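You operate a simulated robot arm through the tools that you are given. There is no shell and no other tool. Be economical: measure what you need, move in short steps, check, and stop when the job is done.

You run a simulated robot arm. Do the job below in one go: nothing can be reset, and whatever is moved stays where it is left.

Task
Rub the rust off the motor end cover, then oil its middle.
Fine: red pad for the rust, blue brush and oil tin for the oil; pad and brush go back. Set down upright: blue brush. A coat counts when it lies all over at full strength: go over it till it gets no stronger. What is to be rubbed or washed off counts as gone when no trace of it is left.

Only the result counts: the job must be done as asked and must still hold three seconds after the hand-in. Knocking over, shifting, dropping, spilling or breaking anything else fails it. Lids that push on must go on centred and level and be pressed home; caps that screw on are set level and turned clockwise until they are tight.

Robot
A 7-joint arm with a two-finger parallel gripper, fixed in place. Base frame: the origin is at the foot of the arm, x ahead of it, y to its left, z up; the work surface is at about z = 850. Units: mm, degrees, N and s.
With the tool pointing down near the work surface it reaches from about 300 to 700 mm from the base axis. Its first joint turns from -66.0 to 66.0 degrees. Payload 1.57 kg.
The TCP is the grasp point between the finger pads, 30 mm short of the fingertips. In the tool frame z runs along the fingers and y along their closing line. Largest opening 110 mm; finger width 24, thickness 12; the body of the gripper, 48 by 112 mm, starts 78 mm behind the TCP.
Orientation is told as [roll, pitch, yaw] about the base's x, y, z axes, in that order, counted from this pose: with the fingers straight down and closing along the base's y, the tool's x points along the base's -x, its y along +y and its z along -z.

Tools
- The arm moves only by the tool jog_arm. Its argument "deltas" is a list that holds one entry, the list of rows, each a list of 6 numbers: the shift along the base's x, y, z in units of 20 mm (1.0 is 20 mm), then the turn, a rotation vector about the base's x, y, z in units of 6 degrees (1.0 is 6 degrees). In form: [[[dx, dy, dz, rx, ry, rz], ...]]. A call has 1 to 8 rows; each row shifts and turns the commanded pose from where the row before left it. "claw" is the gripper command, from -1 (shut) to 1 (fully open), values between in proportion, set as the call begins (left out, the last holds). A call with a number of a shift or a turn outside -1 to 1 is refused whole. Each row takes 0.2 s and may step no farther than 50 mm and 8.6 degrees from the row before; otherwise, or with a gripper value out of range, the whole call is refused. Where a pose cannot be reached the arm comes as near as it can. A force on the tool above 70 N (or 10 N above the force at the start of the call, whichever is more), or a blocked arm, ends the call early, and 0.2 s more pass. The fingers move at their own pace (about 108 mm/s each) and stop on an object; they squeeze with about 28 N. The grip force told is the motor's: it shows also when the fingers shut on nothing. Time passes only in rows, and 0.2 s behind the last, so rows that do not move let the fingers close. It gives the time, the measured TCP pose, the force on the tool (base axes), the opening and the grip force at its end, in the units of the frame above (readings bear some noise), with the torque about the TCP (base axes, N m) and any sound that the robot's microphone picked up.
- Cameras (640 x 400 px; columns grow to the right, rows downward): "scene" is fixed at [155, -379.2, 1418.7]; the picture's right is [0.87, -0.50, 0.00], its down [-0.21, -0.37, -0.90] and it looks along [0.45, 0.78, -0.43] (base axes); focal length 327 px, centre (320, 200). "wrist" rides on the gripper at [70, 16, -141] in the tool frame; the picture's right is [-0.23, 0.97, 0.00], its down [-0.86, -0.20, -0.48] and it looks along [-0.47, -0.11, 0.88] (tool axes); focal length 222 px, centre (320, 200). There is no depth. A picture from a camera that has moved, and an enlarged one, comes with that camera's place and axes in the base frame and with its lens.
- snapshot(camera): a new picture of that camera. The clock stands still meanwhile.
- inspect(camera, box): a new picture of the part [left, top, right, bottom] of that camera's present view, enlarged. The clock stands still meanwhile.
- sign_off(): hands the job in; it is judged then, once.

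Go step by step. Nothing tells you positions but the pictures and the camera data: compare them with the known pose of the tool, close in by small moves and look again before you grip or let go. The budget is 120 turns and 84 pictures, counting those below and the enlarged ones. Unless the task says otherwise, let go and move clear before handing in, and close with one line.

The tools are called as name(argument=value, ...) on one line, values as JSON. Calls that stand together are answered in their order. jog_arm: Moves the arm, as the interface text tells. Its arguments: {"type":"object","properties":{"deltas":{"type":"array"},"claw":{"type":"number"}},"required":["deltas"]} The other tools are called the same way: snapshot (camera) takes a picture; inspect (camera, box) takes an enlarged picture of a part of a camera's view; sign_off () hands the job in.

At the start:

```text
time_s: 0.0
tool_pos: [356.5, 215.6, 1211.9]
tool_rot: [0.0, 0.0, -0.1]
ft_force: [-0.2, 0.0, 1.0]
wrist_torque: [-0.04, 0.0, 0.01]
opening: 110.1
grasp_force: 0.1
```

scene: 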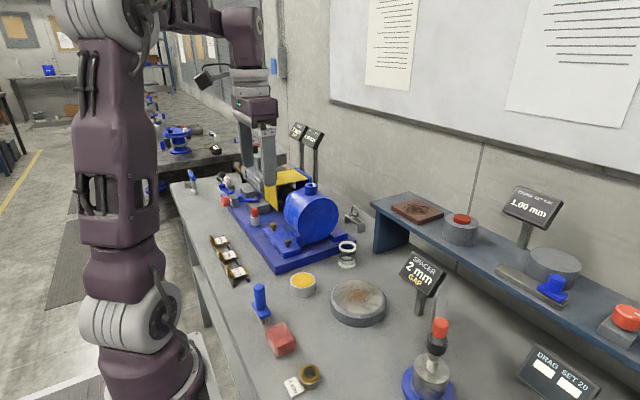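
wrist: 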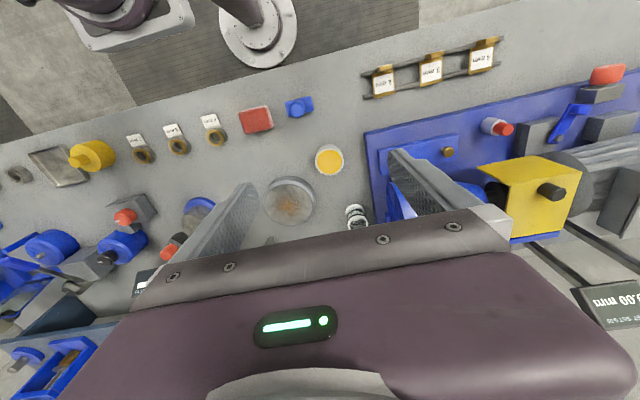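

I see the round grey cover with rust in the middle of the bench, with the red pad, blue brush and yellow oil tin beside it. I'll look closer to measure them.

inspect(camera="scene", box=[230, 240, 410, 400])

inspect(camera="wrist", box=[220, 80, 380, 240])

```text
2.50 times, centred on (320, 320) of scene
camera zoom: at [155.0, -379.2, 1418.7], right [0.87, -0.5, 0.0], down [-0.21, -0.37, -0.9], along [0.45, 0.78, -0.43], focal length 818 px, centre (320, -100)
```

zoom: 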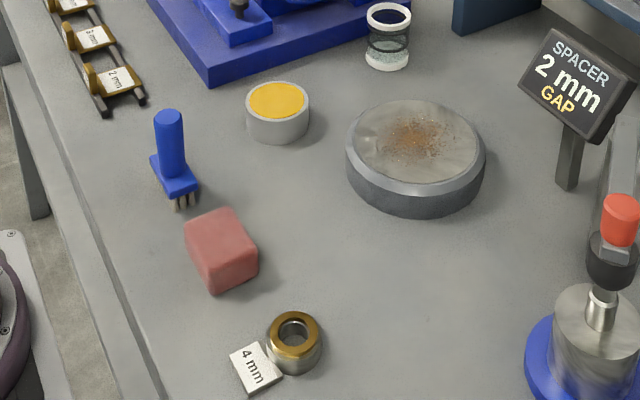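

```text
2.50 times, centred on (300, 160) of wrist
camera zoom: at [287.1, 229.9, 1353.3], right [0.23, 0.97, 0.0], down [0.86, -0.2, 0.48], along [0.47, -0.11, -0.88], focal length 555 px, centre (370, 300)
```

zoom: 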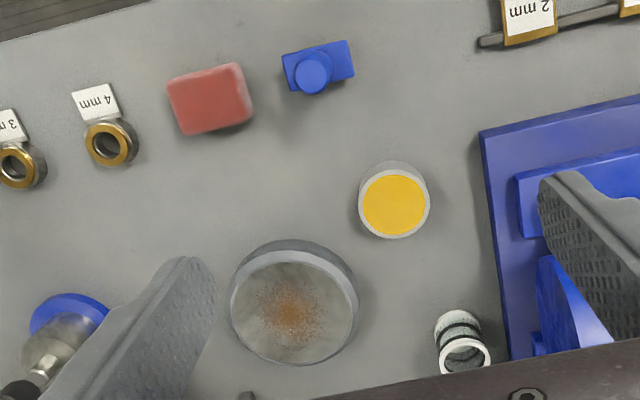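

The pad looks to be near (327, 87), the brush near (324, 179) with its top at about z 941. The oil tin is near (448, 214) and the cover near (530, 95), both with tops at about z 880. I'll move above the pad and look from nearer.

jog_arm(deltas=[[[-0.18, -0.81, -1, 0, 0, 0], [-0.18, -0.81, -1, 0, 0, 0], [-0.18, -0.81, -1, 0, 0, 0], [-0.18, -0.81, -1, 0, 0, 0], [-0.18, -0.81, -1, 0, 0, 0], [-0.18, -0.81, -1, 0, 0, 0], [-0.18, -0.81, -1, 0, 0, 0], [-0.18, -0.81, -1, 0, 0, 0]]], claw=0.7)

snapshot(camera="wrist")

```text
time_s: 1.8
tool_pos: [329.7, 86.0, 1048.6]
tool_rot: [0.0, 0.1, 0.1]
ft_force: [0.1, 0.3, -1.0]
wrist_torque: [-0.04, 0.01, -0.01]
opening: 93.5
grasp_force: 0.0
```

```text
79 pictures are left
camera wrist: at [259.1, 101.9, 1190.6], right [0.23, 0.97, 0.0], down [0.86, -0.2, 0.48], along [0.47, -0.11, -0.88], focal length 222 px, centre (320, 200)
```

wrist: 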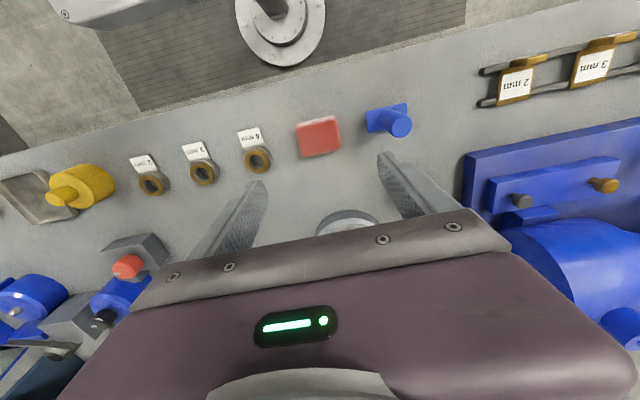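

inspect(camera="wrist", box=[260, 80, 420, 180])

```text
4.00 times, centred on (340, 130) of wrist
camera zoom: at [259.1, 101.9, 1190.6], right [0.23, 0.97, 0.0], down [0.86, -0.2, 0.48], along [0.47, -0.11, -0.88], focal length 888 px, centre (240, 480)
```

zoom: 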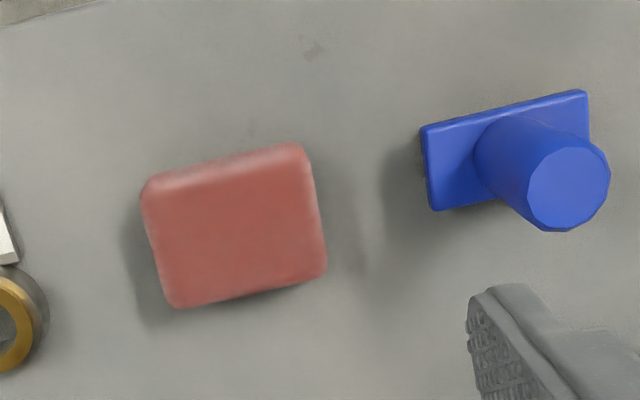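

The pad is centred near (328, 84), about 43 by 54 mm and square to the axes. I'll come down around it.

jog_arm(deltas=[[[0, -0.08, -1, 0, 0, 0], [0, 0, -1, 0, 0, 0], [0, 0, -1, 0, 0, 0], [0, 0, -1, 0, 0, 0], [0, 0, -1, 0, 0, 0], [0, 0, -1, 0, 0, 0], [0, 0, -0.5, 0, 0, 0], [0, 0, 0, 0, 0, 0]]])

snapshot(camera="wrist")

inspect(camera="scene", box=[220, 260, 380, 360])

```text
time_s: 3.6
tool_pos: [328.1, 84.1, 920.7]
tool_rot: [0.0, 0.0, 0.0]
ft_force: [-0.2, -0.3, 0.7]
wrist_torque: [-0.02, -0.04, -0.01]
opening: 93.6
grasp_force: 0.0
```

```text
77 pictures are left
camera wrist: at [258.4, 99.2, 1062.4], right [0.23, 0.97, 0.0], down [0.86, -0.2, 0.48], along [0.47, -0.11, -0.88], focal length 222 px, centre (320, 200)
```

wrist: 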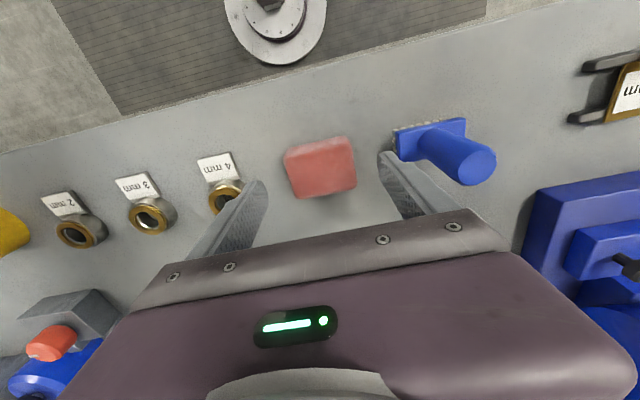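

```text
4.00 times, centred on (300, 310) of scene
camera zoom: at [155.0, -379.2, 1418.7], right [0.87, -0.5, 0.0], down [-0.21, -0.37, -0.9], along [0.45, 0.78, -0.43], focal length 1308 px, centre (400, -240)
```

zoom: 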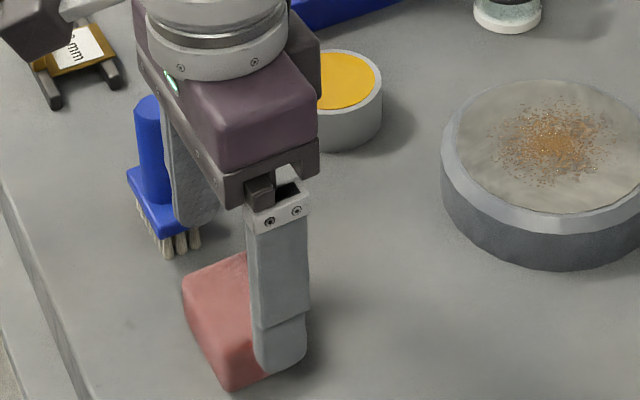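

The fingers straddle the pad and clear the brush. I'll lower to about z 893 and grip.

jog_arm(deltas=[[[0, 0, -1, 0, 0, 0], [0, 0, -0.4, 0, 0, 0], [0, 0, 0, 0, 0, 0]]])

jog_arm(deltas=[[[0, 0, 0, 0, 0, 0], [0, 0, 0, 0, 0, 0], [0, 0, 0, 0, 0, 0]]], claw=-1)

snapshot(camera="wrist")

```text
time_s: 4.4
tool_pos: [328.8, 84.0, 891.3]
tool_rot: [-0.1, 0.0, 0.0]
ft_force: [0.8, 0.7, -0.9]
wrist_torque: [-0.03, 0.0, -0.01]
opening: 93.8
grasp_force: 0.0
```

```text
time_s: 5.2
tool_pos: [328.0, 84.7, 890.0]
tool_rot: [0.0, 0.0, 0.0]
ft_force: [0.3, -0.8, 0.3]
wrist_torque: [-0.02, -0.04, 0.0]
opening: 58.8
grasp_force: 28.2
```

```text
75 pictures are left
camera wrist: at [258.3, 98.7, 1032.9], right [0.23, 0.97, 0.0], down [0.86, -0.2, 0.48], along [0.47, -0.11, -0.88], focal length 222 px, centre (320, 200)
```

wrist: 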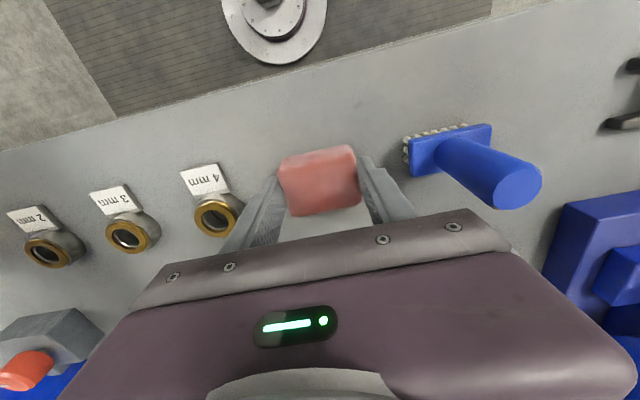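

The pad is gripped and its bottom should sit about 41 mm below the TCP. I'll lift it and carry it over the cover.

jog_arm(deltas=[[[0, 0, 0.5, 0, 0, 0], [0, 0, 1, 0, 0, 0], [0, 0, 1, 0, 0, 0], [0, 0, 1, 0, 0, 0], [1, 0, 1, 0, 0, 0], [1, 0, 0, 0, 0, 0], [1, 0, 0, 0, 0, 0], [1, 0, 0, 0, 0, 0]]])

jog_arm(deltas=[[[1, 0.1, 0, 0, 0, 0], [1, 0.1, 0, 0, 0, 0], [1, 0.1, 0, 0, 0, 0], [1, 0.1, 0, 0, 0, 0], [1, 0.1, 0, 0, 0, 0], [1, 0.05, 0, 0, 0, 0], [0, 0, 0, 0, 0, 0]]])

snapshot(camera="wrist")

snapshot(camera="scene")

```text
time_s: 7.0
tool_pos: [409.5, 82.3, 983.6]
tool_rot: [-0.1, 0.0, 0.0]
ft_force: [-0.4, -0.1, -0.9]
wrist_torque: [0.02, 0.01, -0.05]
opening: 58.5
grasp_force: 28.0
```

```text
time_s: 8.6
tool_pos: [528.8, 94.0, 981.0]
tool_rot: [0.1, 0.0, 0.0]
ft_force: [0.1, -0.4, -0.3]
wrist_torque: [-0.04, 0.0, 0.0]
opening: 58.6
grasp_force: 27.4
```

```text
74 pictures are left
camera wrist: at [458.1, 110.0, 1123.8], right [0.23, 0.97, 0.0], down [0.86, -0.2, 0.48], along [0.47, -0.11, -0.88], focal length 222 px, centre (320, 200)
```

wrist: 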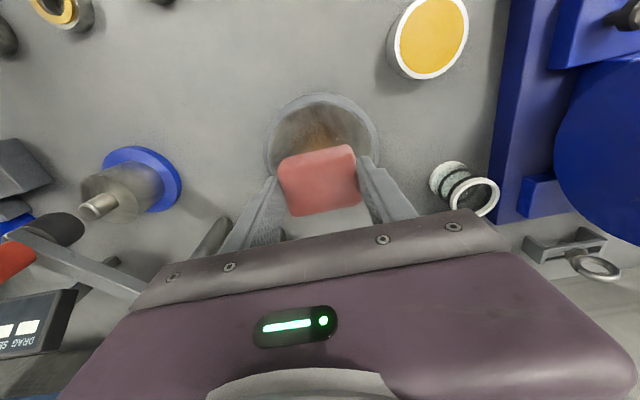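

```text
73 pictures are left
```

scene: 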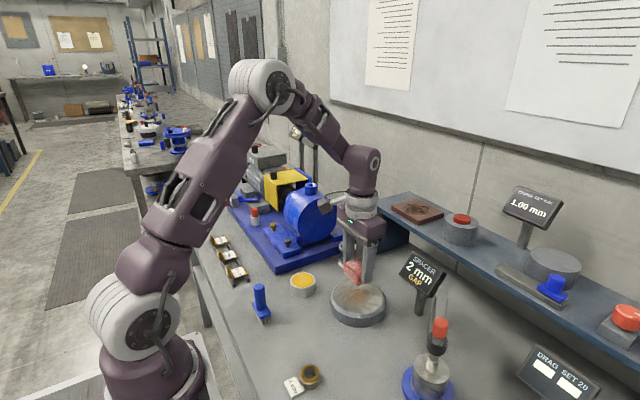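

The pad hangs over the cover. I'll lower it towards contact in small steps.

jog_arm(deltas=[[[0, 0, -1, 0, 0, 0], [0, 0, -1, 0, 0, 0], [0, 0, -0.3, 0, 0, 0], [0, 0, -0.2, 0, 0, 0], [0, 0, 0, 0, 0, 0]]])

inspect(camera="scene", box=[290, 230, 450, 330])

```text
time_s: 9.8
tool_pos: [529.5, 96.3, 933.6]
tool_rot: [0.0, 0.0, 0.0]
ft_force: [-0.3, -0.4, -0.9]
wrist_torque: [0.03, 0.01, -0.03]
opening: 58.8
grasp_force: 28.3
```

```text
4.00 times, centred on (370, 280) of scene
camera zoom: at [155.0, -379.2, 1418.7], right [0.87, -0.5, 0.0], down [-0.21, -0.37, -0.9], along [0.45, 0.78, -0.43], focal length 1308 px, centre (120, -120)
```

zoom: 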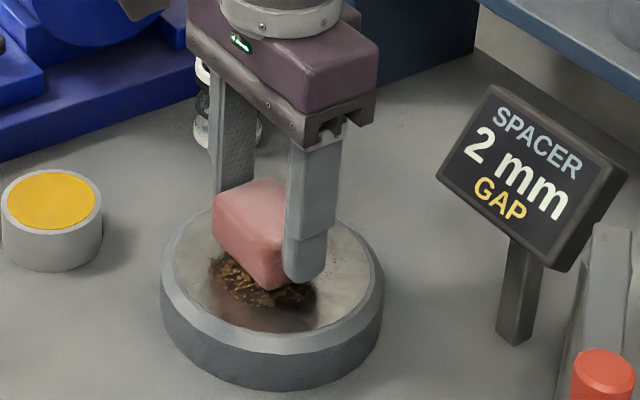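

jog_arm(deltas=[[[0, 0, -0.1, 0, 0, 0], [0, 0, -0.1, 0, 0, 0], [0, 0, -0.1, 0, 0, 0], [0, 0, -0.1, 0, 0, 0]]])

```text
time_s: 10.8
tool_pos: [529.4, 95.0, 926.3]
tool_rot: [0.0, 0.1, -0.1]
ft_force: [0.5, -0.4, -0.4]
wrist_torque: [-0.06, 0.02, -0.02]
opening: 58.8
grasp_force: 28.2
```

jog_arm(deltas=[[[0, 0, -0.1, 0, 0, 0], [0, 0, -0.1, 0, 0, 0], [0, 0, 0, 0, 0, 0]]])

inspect(camera="scene", box=[290, 230, 450, 330])

```text
time_s: 11.6
tool_pos: [528.9, 94.8, 921.7]
tool_rot: [-0.1, -0.2, 0.0]
ft_force: [1.2, -0.2, 30.6]
wrist_torque: [-0.04, -0.09, 0.0]
opening: 58.9
grasp_force: 27.9
```

```text
4.00 times, centred on (370, 280) of scene
camera zoom: at [154.5, -379.3, 1418.8], right [0.87, -0.5, 0.0], down [-0.21, -0.37, -0.9], along [0.45, 0.78, -0.43], focal length 1308 px, centre (120, -120)
```

zoom: 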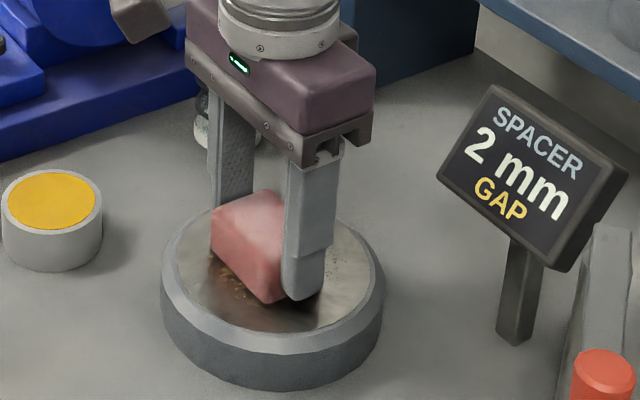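

The pad is touching with about 30 N. I'll ease off slightly and rub with short strokes.

jog_arm(deltas=[[[0, 0, -0.0, 0, 0, 0], [0.5, 0, 0.03, 0, 0, 0], [0.5, 0, 0, 0, 0, 0], [-0.7, 0, 0, 0, 0, 0], [-0.7, 0, 0, 0, 0, 0], [-0.6, 0, 0, 0, 0, 0], [0.5, 0, 0, 0, 0, 0], [0.5, 0, 0, 0, 0, 0]]])

inspect(camera="scene", box=[290, 230, 450, 330])

```text
time_s: 13.4
tool_pos: [529.2, 94.0, 921.1]
tool_rot: [0.0, 0.0, 0.0]
ft_force: [-0.4, 0.6, 0.3]
wrist_torque: [0.0, -0.01, -0.02]
opening: 59.1
grasp_force: 28.0
```

```text
4.00 times, centred on (370, 280) of scene
camera zoom: at [155.0, -379.2, 1418.7], right [0.87, -0.5, 0.0], down [-0.21, -0.37, -0.9], along [0.45, 0.78, -0.43], focal length 1308 px, centre (120, -120)
```

zoom: 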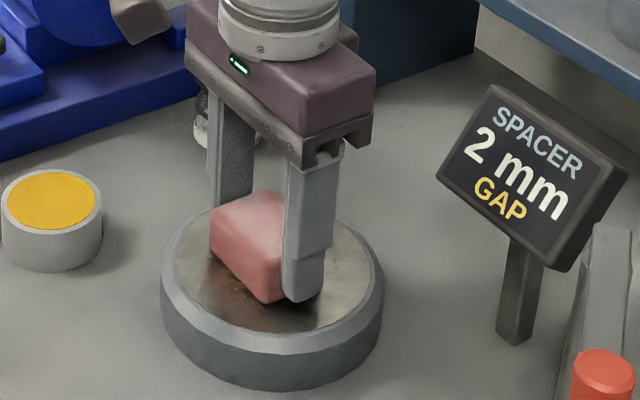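

Rubbing works, but the contact was lost when I eased off. I'll press back slightly and rub in a wider pattern.

jog_arm(deltas=[[[0, 0, -0.02, 0, 0, 0], [0.7, 0, 0, 0, 0, 0], [0.5, 0, 0, 0, 0, 0], [-0.8, 0, 0, 0, 0, 0], [-0.8, 0, 0, 0, 0, 0], [-0.8, 0, 0, 0, 0, 0], [0.6, 0, 0, 0, 0, 0], [0.6, 0, 0, 0, 0, 0]]])

```text
time_s: 15.2
tool_pos: [528.2, 91.7, 919.9]
tool_rot: [0.0, 0.0, 0.0]
ft_force: [-2.3, -0.2, 5.7]
wrist_torque: [0.02, 0.11, -0.01]
opening: 58.7
grasp_force: 28.0
```

jog_arm(deltas=[[[0, 0.9, -0.01, 0, 0, 0], [0.8, 0, 0, 0, 0, 0], [0.4, 0, 0, 0, 0, 0], [-0.8, 0, 0, 0, 0, 0], [-0.8, 0, 0, 0, 0, 0], [-0.8, 0, 0, 0, 0, 0], [0.6, 0, 0, 0, 0, 0], [0.6, 0, 0, 0, 0, 0]]])

jog_arm(deltas=[[[0, -0.9, 0, 0, 0, 0], [0, -0.9, 0, 0, 0, 0], [0.6, 0, 0, 0, 0, 0], [0.6, 0, 0, 0, 0, 0], [-0.9, 0, 0, 0, 0, 0], [-0.8, 0, 0, 0, 0, 0], [-0.7, 0, 0, 0, 0, 0], [0.6, 0, 0, 0, 0, 0]]])

inspect(camera="scene", box=[290, 230, 450, 330])

```text
time_s: 17.0
tool_pos: [528.4, 113.8, 920.7]
tool_rot: [-0.1, -0.1, 0.1]
ft_force: [-6.1, -0.2, 11.3]
wrist_torque: [0.03, 0.25, 0.01]
opening: 58.7
grasp_force: 27.9
```

```text
time_s: 18.8
tool_pos: [515.0, 77.4, 920.4]
tool_rot: [0.1, 0.0, 0.0]
ft_force: [-3.1, 0.9, 5.5]
wrist_torque: [-0.11, 0.13, -0.05]
opening: 58.7
grasp_force: 28.5
```

```text
4.00 times, centred on (370, 280) of scene
camera zoom: at [154.8, -379.2, 1418.8], right [0.87, -0.5, 0.0], down [-0.21, -0.37, -0.9], along [0.45, 0.78, -0.43], focal length 1308 px, centre (120, -120)
```

zoom: 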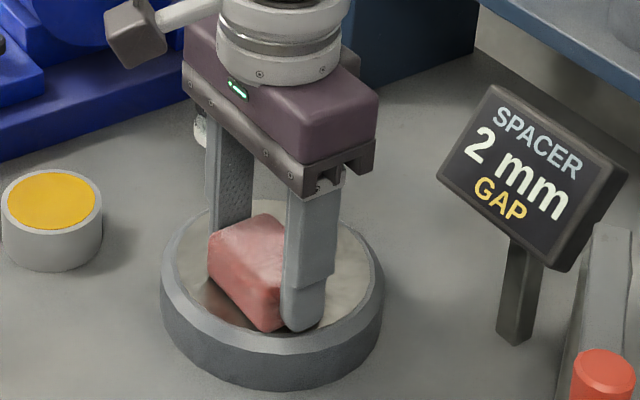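

jog_arm(deltas=[[[0, 0.8, -0.01, 0, 0, 0], [0, 0.9, 0, 0, 0, 0], [0.6, 0, 0, 0, 0, 0], [0, -0.9, 0, 0, 0, 0], [0, -0.9, 0, 0, 0, 0], [0.6, 0, 0, 0, 0, 0], [0, 0.9, 0, 0, 0, 0], [0, 0.9, 0, 0, 0, 0]]])

jog_arm(deltas=[[[-0.9, 0, 0, 0, 0, 0], [-0.9, 0, 0, 0, 0, 0], [0, -0.6, 0, 0, 0, 0], [0.9, 0, 0, 0, 0, 0], [0.9, 0, 0, 0, 0, 0], [0, -0.6, 0, 0, 0, 0], [-0.9, 0, 0, 0, 0, 0], [-0.9, 0, 0, 0, 0, 0]]])

jog_arm(deltas=[[[0, -0.6, 0, 0, 0, 0], [0.9, 0, 0, 0, 0, 0], [0.9, 0, 0, 0, 0, 0], [-0.6, 0.9, 0, 0, 0, 0], [0, 0, 0.5, 0, 0, 0], [-0.5, 0, 1, 0, 0, 0], [-1, 0, 1, 0, 0, 0], [-1, 0, 1, 0, 0, 0]]])

jog_arm(deltas=[[[-1, 0, 0.5, 0, 0, 0], [-1, 0, 0, 0, 0, 0], [-1, 0, 0, 0, 0, 0], [-1, 0, 0, 0, 0, 0], [-1, 0, 0, 0, 0, 0], [0, 0, 0, 0, 0, 0]]])

inspect(camera="scene", box=[290, 230, 450, 330])

snapshot(camera="wrist")

```text
time_s: 20.6
tool_pos: [538.2, 109.4, 921.2]
tool_rot: [0.0, 0.0, 0.0]
ft_force: [-0.4, 0.3, -0.5]
wrist_torque: [-0.04, 0.0, -0.01]
opening: 58.9
grasp_force: 28.1
```

```text
time_s: 22.4
tool_pos: [505.9, 87.2, 920.2]
tool_rot: [-0.1, -0.3, 0.0]
ft_force: [10.4, -0.2, 19.9]
wrist_torque: [-0.33, -0.23, 0.17]
opening: 58.8
grasp_force: 27.9
```

```text
time_s: 24.2
tool_pos: [479.1, 91.7, 993.2]
tool_rot: [0.1, -0.1, 0.0]
ft_force: [0.1, -0.5, 0.0]
wrist_torque: [-0.01, 0.02, 0.01]
opening: 58.6
grasp_force: 28.4
```

```text
time_s: 25.6
tool_pos: [377.6, 92.8, 1001.5]
tool_rot: [0.0, -0.1, 0.0]
ft_force: [0.4, -0.9, -0.4]
wrist_torque: [0.02, -0.03, 0.0]
opening: 58.8
grasp_force: 28.0
```

```text
4.00 times, centred on (370, 280) of scene
camera zoom: at [155.0, -379.2, 1418.7], right [0.87, -0.5, 0.0], down [-0.21, -0.37, -0.9], along [0.45, 0.78, -0.43], focal length 1308 px, centre (120, -120)
```

zoom: 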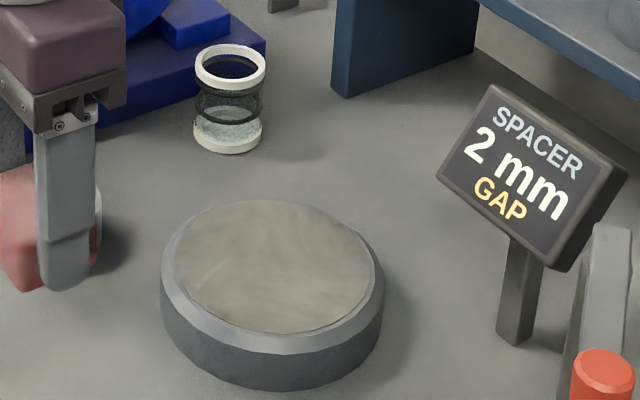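

```text
67 pictures are left
camera wrist: at [307.8, 107.1, 1142.9], right [0.23, 0.97, 0.0], down [0.86, -0.2, 0.48], along [0.47, -0.11, -0.88], focal length 222 px, centre (320, 200)
```

wrist: 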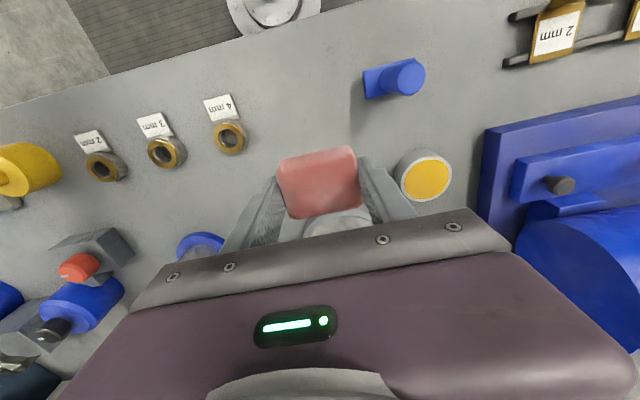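

The cover looks clean. I'll zoom in to check for a faint trace.

inspect(camera="scene", box=[328, 276, 392, 316])

```text
10.00 times, centred on (360, 296) of scene
camera zoom: at [155.0, -379.2, 1418.7], right [0.87, -0.5, 0.0], down [-0.21, -0.37, -0.9], along [0.45, 0.78, -0.43], focal length 3270 px, centre (-80, -760)
```

zoom: 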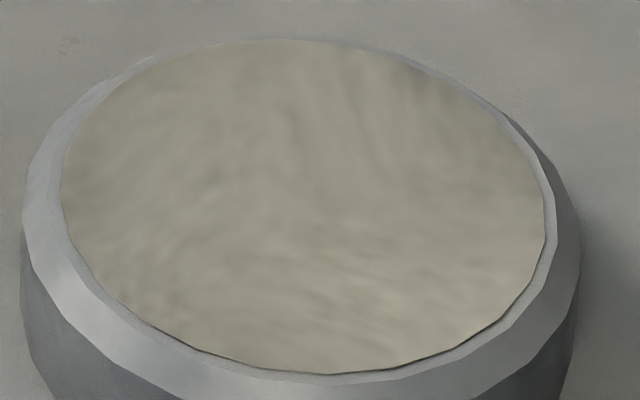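

No trace is visible. I'll take the pad back to its spot.

jog_arm(deltas=[[[-1, -0.45, 0, 0, 0, 0], [-1, 0, 0, 0, 0, 0], [-0.5, 0, -1, 0, 0, 0], [0, 0, -1, 0, 0, 0], [0, 0, -1, 0, 0, 0], [0, 0, -1, 0, 0, 0], [0, 0, -1, 0, 0, 0], [0, 0, 0, 0, 0, 0]]])

jog_arm(deltas=[[[0, 0, -0.2, 0, 0, 0], [0, 0, -0.1, 0, 0, 0], [0, 0, 0, 0, 0, 0]]])

```text
time_s: 27.4
tool_pos: [328.2, 82.7, 900.4]
tool_rot: [0.0, 0.0, 0.0]
ft_force: [0.4, 0.0, -0.6]
wrist_torque: [0.01, 0.02, 0.02]
opening: 59.1
grasp_force: 28.0
```

```text
time_s: 28.2
tool_pos: [326.9, 83.1, 894.8]
tool_rot: [0.0, 0.0, 0.0]
ft_force: [0.4, -0.4, -0.6]
wrist_torque: [0.01, -0.01, 0.02]
opening: 59.0
grasp_force: 27.7
```

jog_arm(deltas=[[[0, 0, -0.05, 0, 0, 0], [0, 0, -0.03, 0, 0, 0], [0, 0, 0, 0, 0, 0]]])

```text
time_s: 29.0
tool_pos: [327.8, 83.4, 893.0]
tool_rot: [0.0, 0.0, 0.0]
ft_force: [-0.3, -0.4, 0.3]
wrist_torque: [0.0, 0.02, 0.0]
opening: 58.9
grasp_force: 28.1
```

jog_arm(deltas=[[[0, 0, -0.02, 0, 0, 0], [0, 0, 0, 0, 0, 0]]])

jog_arm(deltas=[[[0, 0, 0, 0, 0, 0], [0, 0, 0, 0, 0, 0], [0, 0, 0.5, 0, 0, 0], [0, 0, 1, 0, 0, 0], [0, 0, 1, 0, 0, 0], [0, 0, 1, 0, 0, 0], [0, 0, 1, 0, 0, 0], [0, 0, 1, 0, 0, 0]]], claw=0.7)

jog_arm(deltas=[[[0, 1, 1, 0, 0, 0], [0, 1, 1, 0, 0, 0], [0, 1, 1, 0, 0, 0], [0, 1, 1, 0, 0, 0], [0, 0.7, 1, 0, 0, 0], [0, 0, 0, 0, 0, 0]]], claw=0.2)

snapshot(camera="wrist")

snapshot(camera="scene")

```text
time_s: 29.6
tool_pos: [327.2, 84.0, 892.1]
tool_rot: [0.0, 0.0, -0.1]
ft_force: [-0.4, 1.0, 0.1]
wrist_torque: [0.01, 0.01, 0.01]
opening: 58.7
grasp_force: 28.3
```

```text
time_s: 31.4
tool_pos: [327.4, 83.6, 1001.6]
tool_rot: [0.0, 0.0, -0.1]
ft_force: [-0.3, -1.0, 0.8]
wrist_torque: [0.02, 0.02, -0.02]
opening: 93.4
grasp_force: 0.1
```

```text
time_s: 32.8
tool_pos: [329.2, 178.5, 1104.9]
tool_rot: [0.0, 0.0, 0.0]
ft_force: [0.2, 0.8, 0.5]
wrist_torque: [0.01, 0.0, -0.01]
opening: 66.1
grasp_force: 0.1
```

```text
65 pictures are left
camera wrist: at [259.4, 193.6, 1247.0], right [0.23, 0.97, 0.0], down [0.85, -0.2, 0.48], along [0.47, -0.11, -0.88], focal length 222 px, centre (320, 200)
```

wrist: 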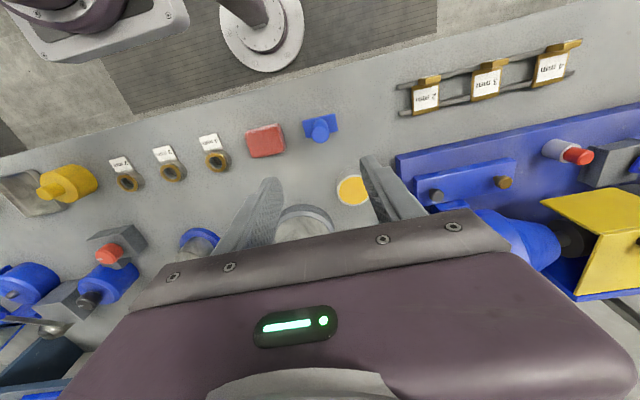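

```text
64 pictures are left
```

scene: 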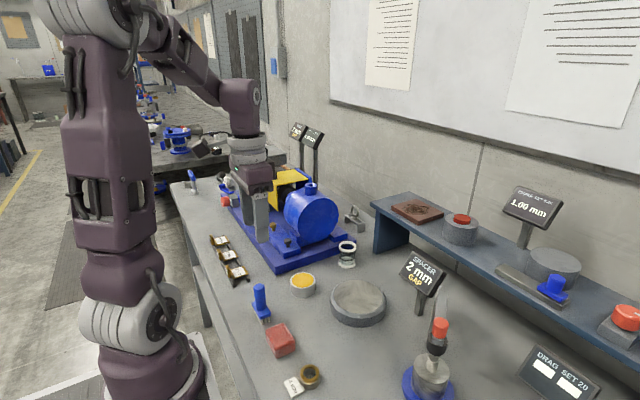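

The pad is back in its place. Next I'll measure the brush handle from here.

inspect(camera="wrist", box=[280, 90, 360, 140])

inspect(camera="scene", box=[230, 270, 310, 330])

```text
8.00 times, centred on (320, 115) of wrist
camera zoom: at [259.4, 193.6, 1247.0], right [0.23, 0.97, 0.0], down [0.85, -0.2, 0.48], along [0.47, -0.11, -0.88], focal length 1777 px, centre (320, 880)
```

zoom: 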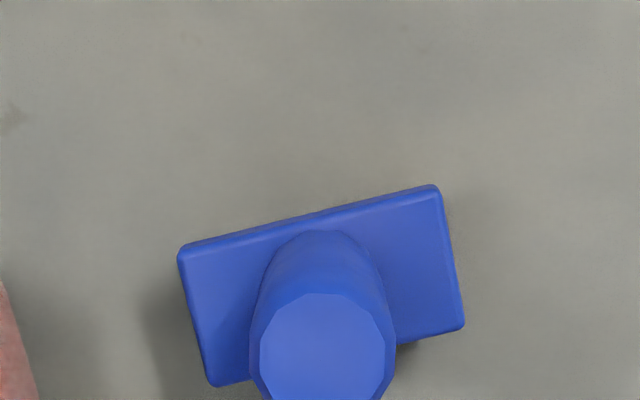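

```text
6.67 times, centred on (270, 300) of scene
camera zoom: at [155.0, -379.2, 1418.7], right [0.87, -0.5, 0.0], down [-0.21, -0.37, -0.9], along [0.45, 0.78, -0.43], focal length 2180 px, centre (653, -467)
```

zoom: 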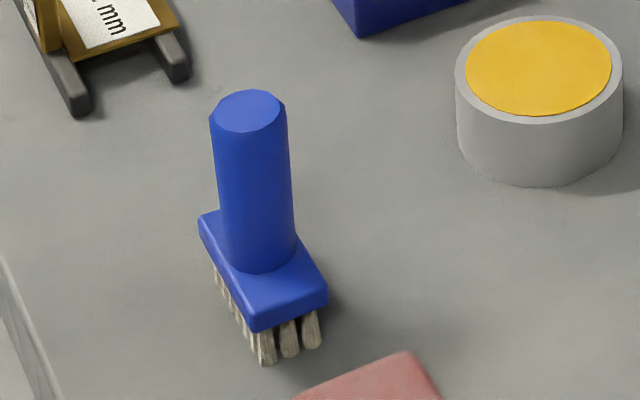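

The handle is at about (324, 179). I'll come down over it with the fingers partly open.

jog_arm(deltas=[[[-0.17, 0.03, -1, 0, 0, 0], [0, 0, -1, 0, 0, 0], [0, 0, -1, 0, 0, 0], [0, 0, -1, 0, 0, 0], [0, 0, -1, 0, 0, 0], [0, 0, -1, 0, 0, 0], [0, 0, -0.5, 0, 0, 0], [0, 0, 0, 0, 0, 0]]])

inspect(camera="scene", box=[200, 240, 320, 340])

snapshot(camera="wrist")

```text
time_s: 34.6
tool_pos: [325.1, 179.5, 972.7]
tool_rot: [0.1, 0.0, 0.0]
ft_force: [0.7, 0.3, 0.0]
wrist_torque: [-0.01, 0.02, 0.03]
opening: 66.0
grasp_force: 0.0
```

```text
4.00 times, centred on (260, 290) of scene
camera zoom: at [155.0, -379.2, 1418.7], right [0.87, -0.5, 0.0], down [-0.21, -0.37, -0.9], along [0.45, 0.78, -0.43], focal length 1308 px, centre (560, -160)
```

zoom: 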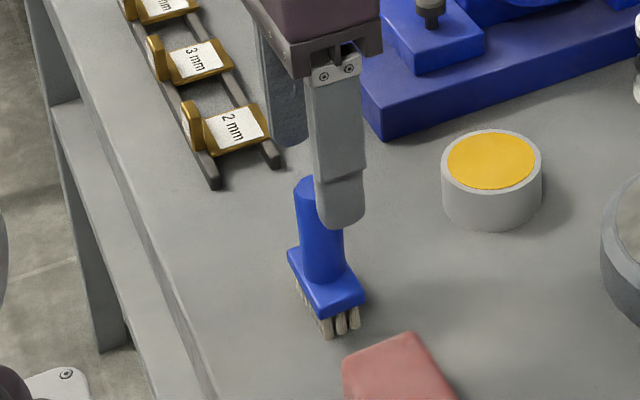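

```text
60 pictures are left
camera wrist: at [255.3, 194.6, 1114.8], right [0.23, 0.97, 0.0], down [0.86, -0.2, 0.48], along [0.47, -0.11, -0.88], focal length 222 px, centre (320, 200)
```

wrist: 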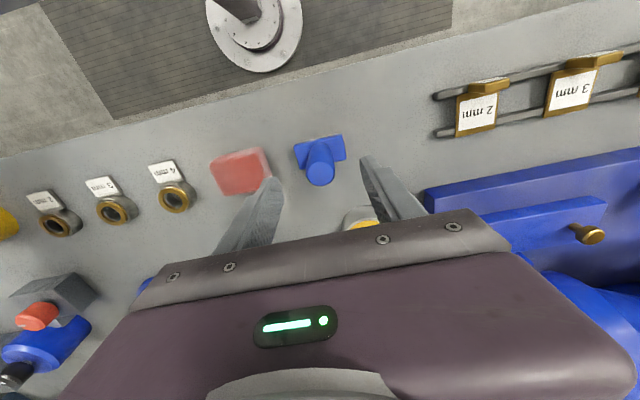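

jog_arm(deltas=[[[0, 0, -1, 0, 0, 0], [0, 0, -1, 0, 0, 0], [0, 0, -0.65, 0, 0, 0], [0, 0, 0, 0, 0, 0]]])

snapshot(camera="wrist")

inspect(camera="scene", box=[200, 240, 320, 340])

```text
time_s: 35.6
tool_pos: [326.0, 178.5, 917.4]
tool_rot: [0.0, 0.0, 0.0]
ft_force: [0.0, -0.6, -0.1]
wrist_torque: [-0.05, 0.01, 0.02]
opening: 66.0
grasp_force: 0.0
```

```text
59 pictures are left
camera wrist: at [255.2, 194.1, 1059.2], right [0.23, 0.97, 0.0], down [0.86, -0.2, 0.48], along [0.47, -0.11, -0.88], focal length 222 px, centre (320, 200)
```

wrist: 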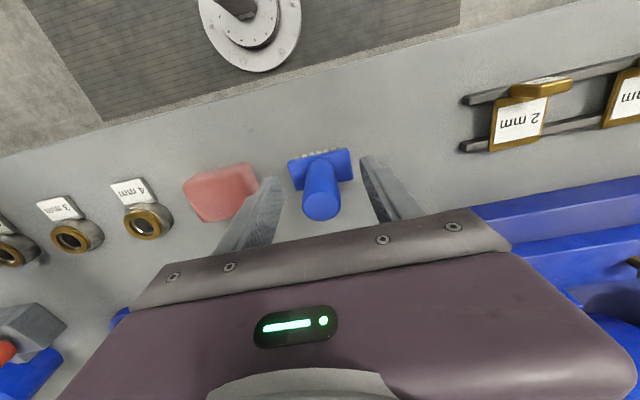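

```text
4.00 times, centred on (260, 290) of scene
camera zoom: at [155.0, -379.2, 1418.7], right [0.87, -0.5, 0.0], down [-0.21, -0.37, -0.9], along [0.45, 0.78, -0.43], focal length 1308 px, centre (560, -160)
```

zoom: 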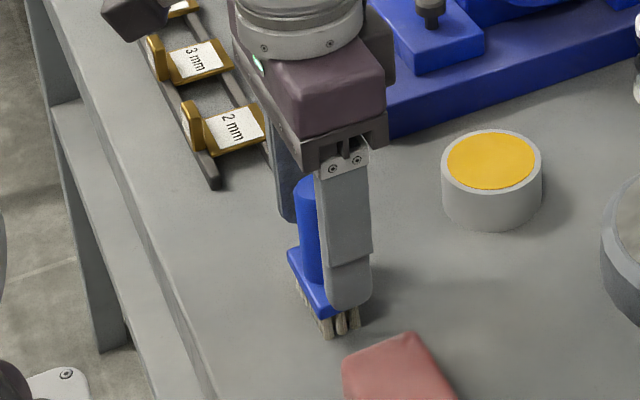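

jog_arm(deltas=[[[0, 0, 0, 0, 0, 0], [0, 0, 0, 0, 0, 0], [0, 0, 0, 0, 0, 0], [0, 0, 0, 0, 0, 0]]], claw=-1)

inspect(camera="scene", box=[200, 240, 320, 340])

inspect(camera="wrist", box=[260, 120, 380, 240])

```text
time_s: 36.6
tool_pos: [324.6, 178.7, 917.9]
tool_rot: [0.0, 0.0, 0.0]
ft_force: [-0.4, 0.2, -0.1]
wrist_torque: [-0.03, 0.05, 0.01]
opening: 24.7
grasp_force: 28.1
```

```text
4.00 times, centred on (260, 290) of scene
camera zoom: at [155.0, -379.2, 1418.7], right [0.87, -0.5, 0.0], down [-0.21, -0.37, -0.9], along [0.45, 0.78, -0.43], focal length 1308 px, centre (560, -160)
```

zoom: 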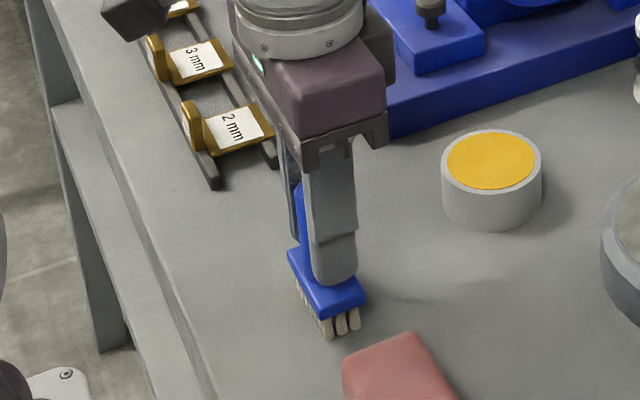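

```text
3.33 times, centred on (320, 180) of wrist
camera zoom: at [255.2, 194.1, 1059.4], right [0.23, 0.97, 0.0], down [0.86, -0.2, 0.48], along [0.47, -0.11, -0.88], focal length 740 px, centre (320, 267)
```

zoom: 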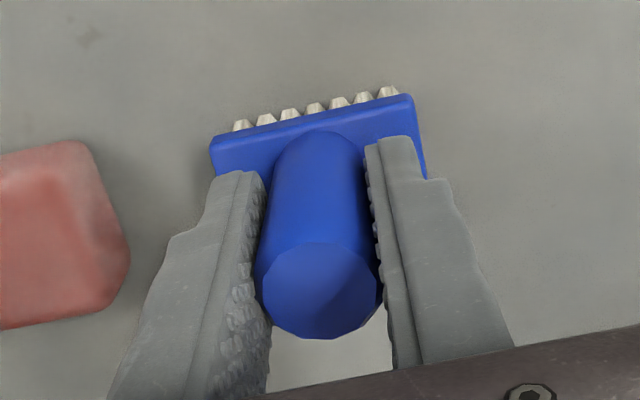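

The brush is gripped with its bristle tips about 70.7 mm below the commanded TCP height. I'll lift it and move over the oil tin.

jog_arm(deltas=[[[0, 0, 0.4, 0, 0, 0], [0, 0, 1, 0, 0, 0], [0, 0, 1, 0, 0, 0], [0, 0, 1, 0, 0, 0], [1, 0.28, 0.6, 0, 0, 0], [1, 0.28, 0, 0, 0, 0], [1, 0.28, 0, 0, 0, 0], [1, 0.28, 0, 0, 0, 0]]])

jog_arm(deltas=[[[1, 0.32, 0, 0, 0, 0], [1, 0.32, 0, 0, 0, 0], [0.21, 0, 0, 0, 0, 0], [0, 0, 0, 0, 0, 0]]])

inspect(camera="scene", box=[250, 220, 350, 310])

snapshot(camera="wrist")

```text
time_s: 38.4
tool_pos: [404.4, 199.8, 1001.2]
tool_rot: [0.0, 0.0, 0.0]
ft_force: [0.5, 0.1, -1.1]
wrist_torque: [0.0, -0.01, -0.02]
opening: 24.8
grasp_force: 27.9
```

```text
time_s: 39.4
tool_pos: [450.8, 214.3, 1001.0]
tool_rot: [-0.1, 0.0, 0.0]
ft_force: [0.3, 0.5, -0.4]
wrist_torque: [-0.02, 0.0, -0.02]
opening: 24.4
grasp_force: 28.5
```

```text
4.44 times, centred on (300, 265) of scene
camera zoom: at [155.0, -379.2, 1418.7], right [0.87, -0.5, 0.0], down [-0.21, -0.37, -0.9], along [0.45, 0.78, -0.43], focal length 1453 px, centre (409, -89)
```

zoom: 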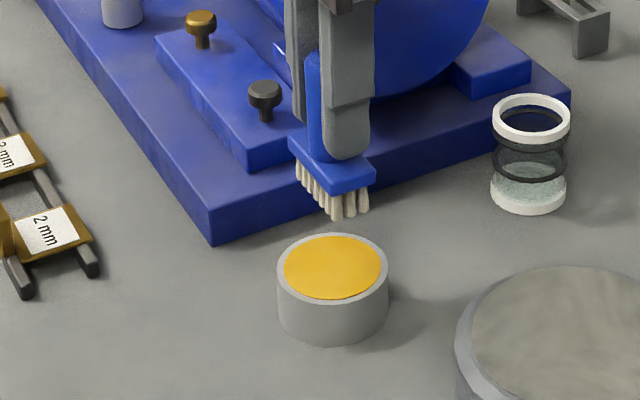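

```text
54 pictures are left
camera wrist: at [380.3, 227.8, 1142.3], right [0.23, 0.97, 0.0], down [0.86, -0.2, 0.48], along [0.47, -0.11, -0.88], focal length 222 px, centre (320, 200)
```

wrist: 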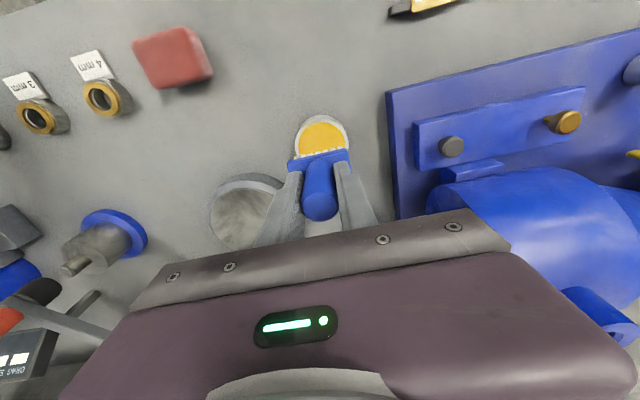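

inspect(camera="wrist", box=[270, 100, 370, 200])

```text
4.00 times, centred on (320, 150) of wrist
camera zoom: at [380.3, 227.8, 1142.3], right [0.23, 0.97, 0.0], down [0.86, -0.2, 0.48], along [0.47, -0.11, -0.88], focal length 888 px, centre (320, 400)
```

zoom: 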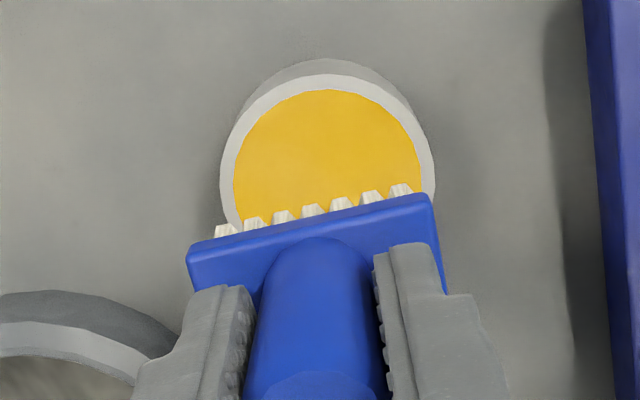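

The tin centre looks to be about (446, 215), so I'll correct by a couple of millimetres and come down to just above the rim.

jog_arm(deltas=[[[-0.12, 0.03, -1, 0, 0, 0], [0, 0, -1, 0, 0, 0], [0, 0, -0.2, 0, 0, 0], [0, 0, 0, 0, 0, 0]]])

inspect(camera="scene", box=[270, 250, 330, 310])

inspect(camera="wrist", box=[270, 100, 370, 200])

```text
time_s: 40.4
tool_pos: [447.6, 214.3, 955.5]
tool_rot: [0.1, 0.1, 0.0]
ft_force: [0.3, -0.9, -0.5]
wrist_torque: [-0.05, -0.01, -0.02]
opening: 24.8
grasp_force: 28.3
```

```text
6.67 times, centred on (300, 280) of scene
camera zoom: at [155.0, -379.2, 1418.7], right [0.87, -0.5, 0.0], down [-0.21, -0.37, -0.9], along [0.45, 0.78, -0.43], focal length 2180 px, centre (453, -333)
```

zoom: 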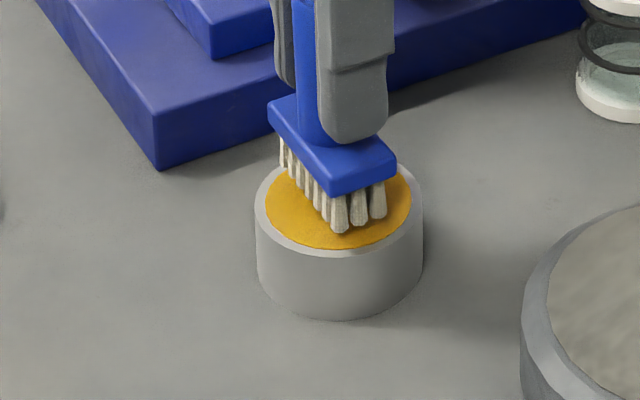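

```text
4.00 times, centred on (320, 150) of wrist
camera zoom: at [377.3, 228.8, 1097.5], right [0.23, 0.97, 0.0], down [0.86, -0.2, 0.48], along [0.47, -0.11, -0.88], focal length 888 px, centre (320, 400)
```

zoom: 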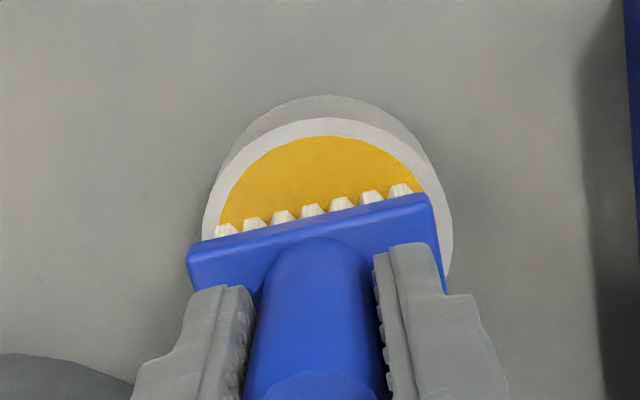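

The brush needs a slight shift, about +2.5 mm in x and +2 mm in y, to sit centrally. I'll correct that and lower partway before looking again.

jog_arm(deltas=[[[0.12, 0.09, 0, 0, 0, 0], [0, 0, -0.2, 0, 0, 0], [0, 0, 0, 0, 0, 0]]])

inspect(camera="scene", box=[280, 260, 325, 305])

inspect(camera="wrist", box=[270, 100, 370, 200])

```text
time_s: 41.2
tool_pos: [448.9, 216.2, 950.5]
tool_rot: [0.0, 0.0, 0.1]
ft_force: [0.5, 0.9, -0.6]
wrist_torque: [0.0, 0.01, -0.03]
opening: 24.8
grasp_force: 27.7
```

```text
8.89 times, centred on (302, 282) of scene
camera zoom: at [155.0, -379.2, 1418.7], right [0.87, -0.5, 0.0], down [-0.21, -0.37, -0.9], along [0.45, 0.78, -0.43], focal length 2906 px, centre (476, -533)
```

zoom: 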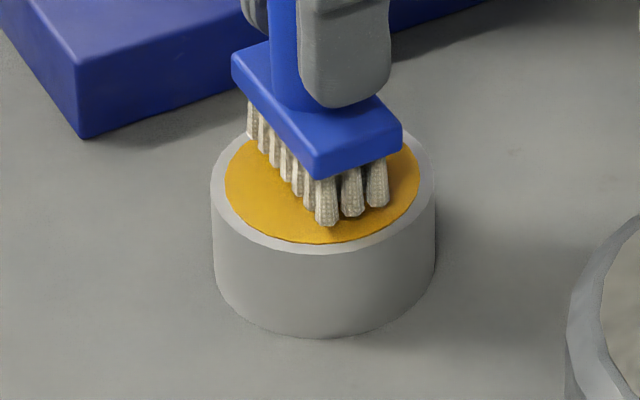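

```text
4.00 times, centred on (320, 150) of wrist
camera zoom: at [379.1, 230.8, 1093.7], right [0.23, 0.97, 0.0], down [0.86, -0.2, 0.48], along [0.47, -0.11, -0.88], focal length 888 px, centre (320, 400)
```

zoom: 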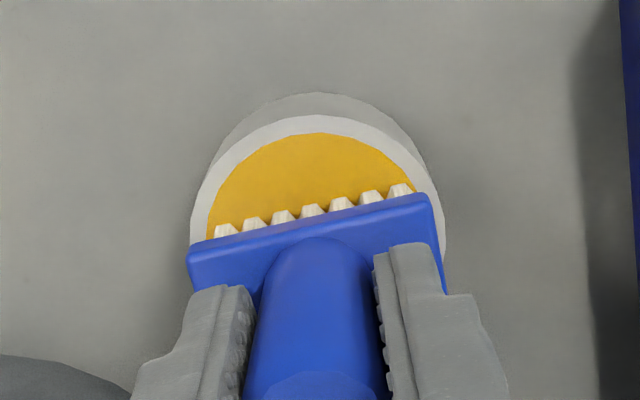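

Now it's centred. I'll dip.

jog_arm(deltas=[[[0, 0, -0.2, 0, 0, 0], [0, 0, -0.2, 0, 0, 0], [0, 0, -0.1, 0, 0, 0], [0, 0, 0, 0, 0, 0]]])

inspect(camera="scene", box=[280, 260, 325, 305])

```text
time_s: 42.2
tool_pos: [450.3, 215.6, 943.3]
tool_rot: [0.1, -0.2, 0.0]
ft_force: [1.5, 2.2, 29.1]
wrist_torque: [-0.05, -0.21, 0.03]
opening: 24.8
grasp_force: 28.2
```

```text
8.89 times, centred on (302, 282) of scene
camera zoom: at [154.6, -379.4, 1418.8], right [0.87, -0.5, 0.0], down [-0.21, -0.37, -0.9], along [0.45, 0.78, -0.43], focal length 2906 px, centre (476, -533)
```

zoom: 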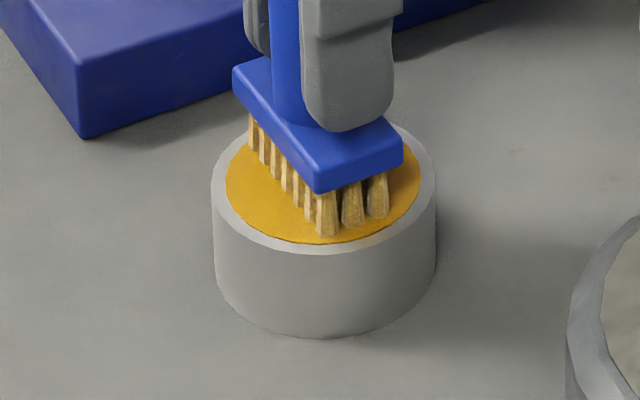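

The bristles are loaded with oil. I'll lift straight up and go over the cover.

jog_arm(deltas=[[[0, 0, 0.3, 0, 0, 0], [0, 0, 0.7, 0, 0, 0], [0, 0, 1, 0, 0, 0], [0, 0, 0.5, 0, 0, 0], [0.6, -0.9, 0, 0, 0, 0], [0.6, -0.9, 0, 0, 0, 0], [0.6, -0.9, 0, 0, 0, 0], [0.6, -0.9, 0, 0, 0, 0]]])

jog_arm(deltas=[[[0.6, -0.9, 0, 0, 0, 0], [0.6, -0.9, 0, 0, 0, 0], [0.4, -0.68, 0, 0, 0, 0], [0, 0, -0.5, 0, 0, 0], [0, 0, 0, 0, 0, 0]]])

inspect(camera="scene", box=[310, 240, 410, 330])

snapshot(camera="wrist")

```text
time_s: 44.0
tool_pos: [497.3, 142.5, 992.8]
tool_rot: [0.1, 0.0, -0.1]
ft_force: [0.2, 0.2, -1.3]
wrist_torque: [0.0, -0.02, -0.01]
opening: 24.7
grasp_force: 27.8
```

```text
time_s: 45.2
tool_pos: [528.7, 94.1, 983.3]
tool_rot: [0.0, -0.1, -0.1]
ft_force: [0.1, -0.7, -0.5]
wrist_torque: [-0.03, 0.03, 0.0]
opening: 24.7
grasp_force: 27.8
```

```text
4.44 times, centred on (360, 285) of scene
camera zoom: at [155.0, -379.2, 1418.7], right [0.87, -0.5, 0.0], down [-0.21, -0.37, -0.9], along [0.45, 0.78, -0.43], focal length 1453 px, centre (142, -178)
```

zoom: 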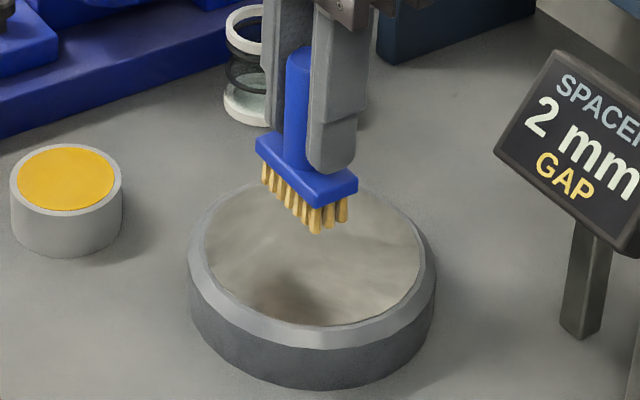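

```text
46 pictures are left
camera wrist: at [458.2, 109.4, 1125.2], right [0.23, 0.97, 0.0], down [0.86, -0.2, 0.48], along [0.47, -0.11, -0.88], focal length 222 px, centre (320, 200)
```

wrist: 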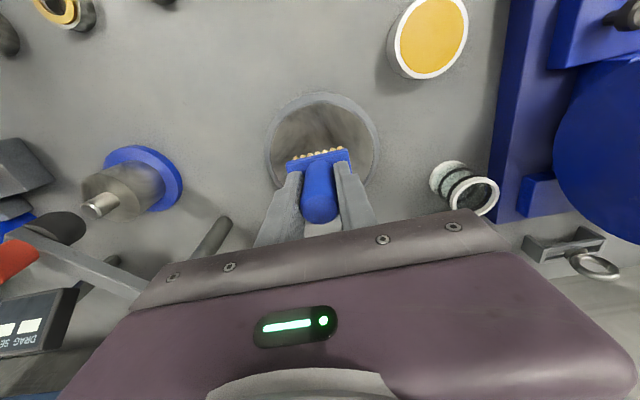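

The cover centre looks to be about (532, 93). I'll shift slightly and lower toward contact.

jog_arm(deltas=[[[0.15, -0.1, -1, 0, 0, 0], [0, 0, -0.4, 0, 0, 0], [0, 0, -0.1, 0, 0, 0], [0, 0, 0, 0, 0, 0]]])

jog_arm(deltas=[[[0, 0, -0.05, 0, 0, 0], [0, 0, 0, 0, 0, 0]]])

jog_arm(deltas=[[[0, 0, -0.03, 0, 0, 0], [0, 0, 0, 0, 0, 0]]])

```text
time_s: 46.2
tool_pos: [531.4, 92.4, 952.8]
tool_rot: [0.0, 0.0, 0.0]
ft_force: [0.0, 0.5, -0.9]
wrist_torque: [0.02, 0.01, 0.01]
opening: 24.8
grasp_force: 28.0
```

```text
time_s: 46.8
tool_pos: [532.6, 92.8, 952.3]
tool_rot: [0.0, 0.2, -0.1]
ft_force: [0.5, 0.9, -0.9]
wrist_torque: [0.01, 0.02, 0.0]
opening: 24.8
grasp_force: 28.1
```

```text
time_s: 47.4
tool_pos: [533.3, 92.1, 951.2]
tool_rot: [0.0, 0.1, 0.0]
ft_force: [-0.7, 0.1, 0.5]
wrist_torque: [0.01, 0.02, 0.01]
opening: 24.5
grasp_force: 27.8
```

Commanded height is now about 949.1, close to the expected contact.

jog_arm(deltas=[[[0, 0, -0.03, 0, 0, 0], [0, 0, 0, 0, 0, 0]]])

jog_arm(deltas=[[[0, 0, -0.03, 0, 0, 0], [0, 0, 0, 0, 0, 0]]])

```text
time_s: 48.0
tool_pos: [532.3, 92.3, 950.2]
tool_rot: [-0.1, 0.0, 0.0]
ft_force: [1.0, -0.4, -1.2]
wrist_torque: [-0.03, -0.01, -0.03]
opening: 24.6
grasp_force: 27.8
```

```text
time_s: 48.6
tool_pos: [533.8, 92.2, 949.3]
tool_rot: [0.0, 0.1, 0.1]
ft_force: [0.6, -0.7, -1.1]
wrist_torque: [0.01, 0.03, -0.01]
opening: 24.8
grasp_force: 28.0
```

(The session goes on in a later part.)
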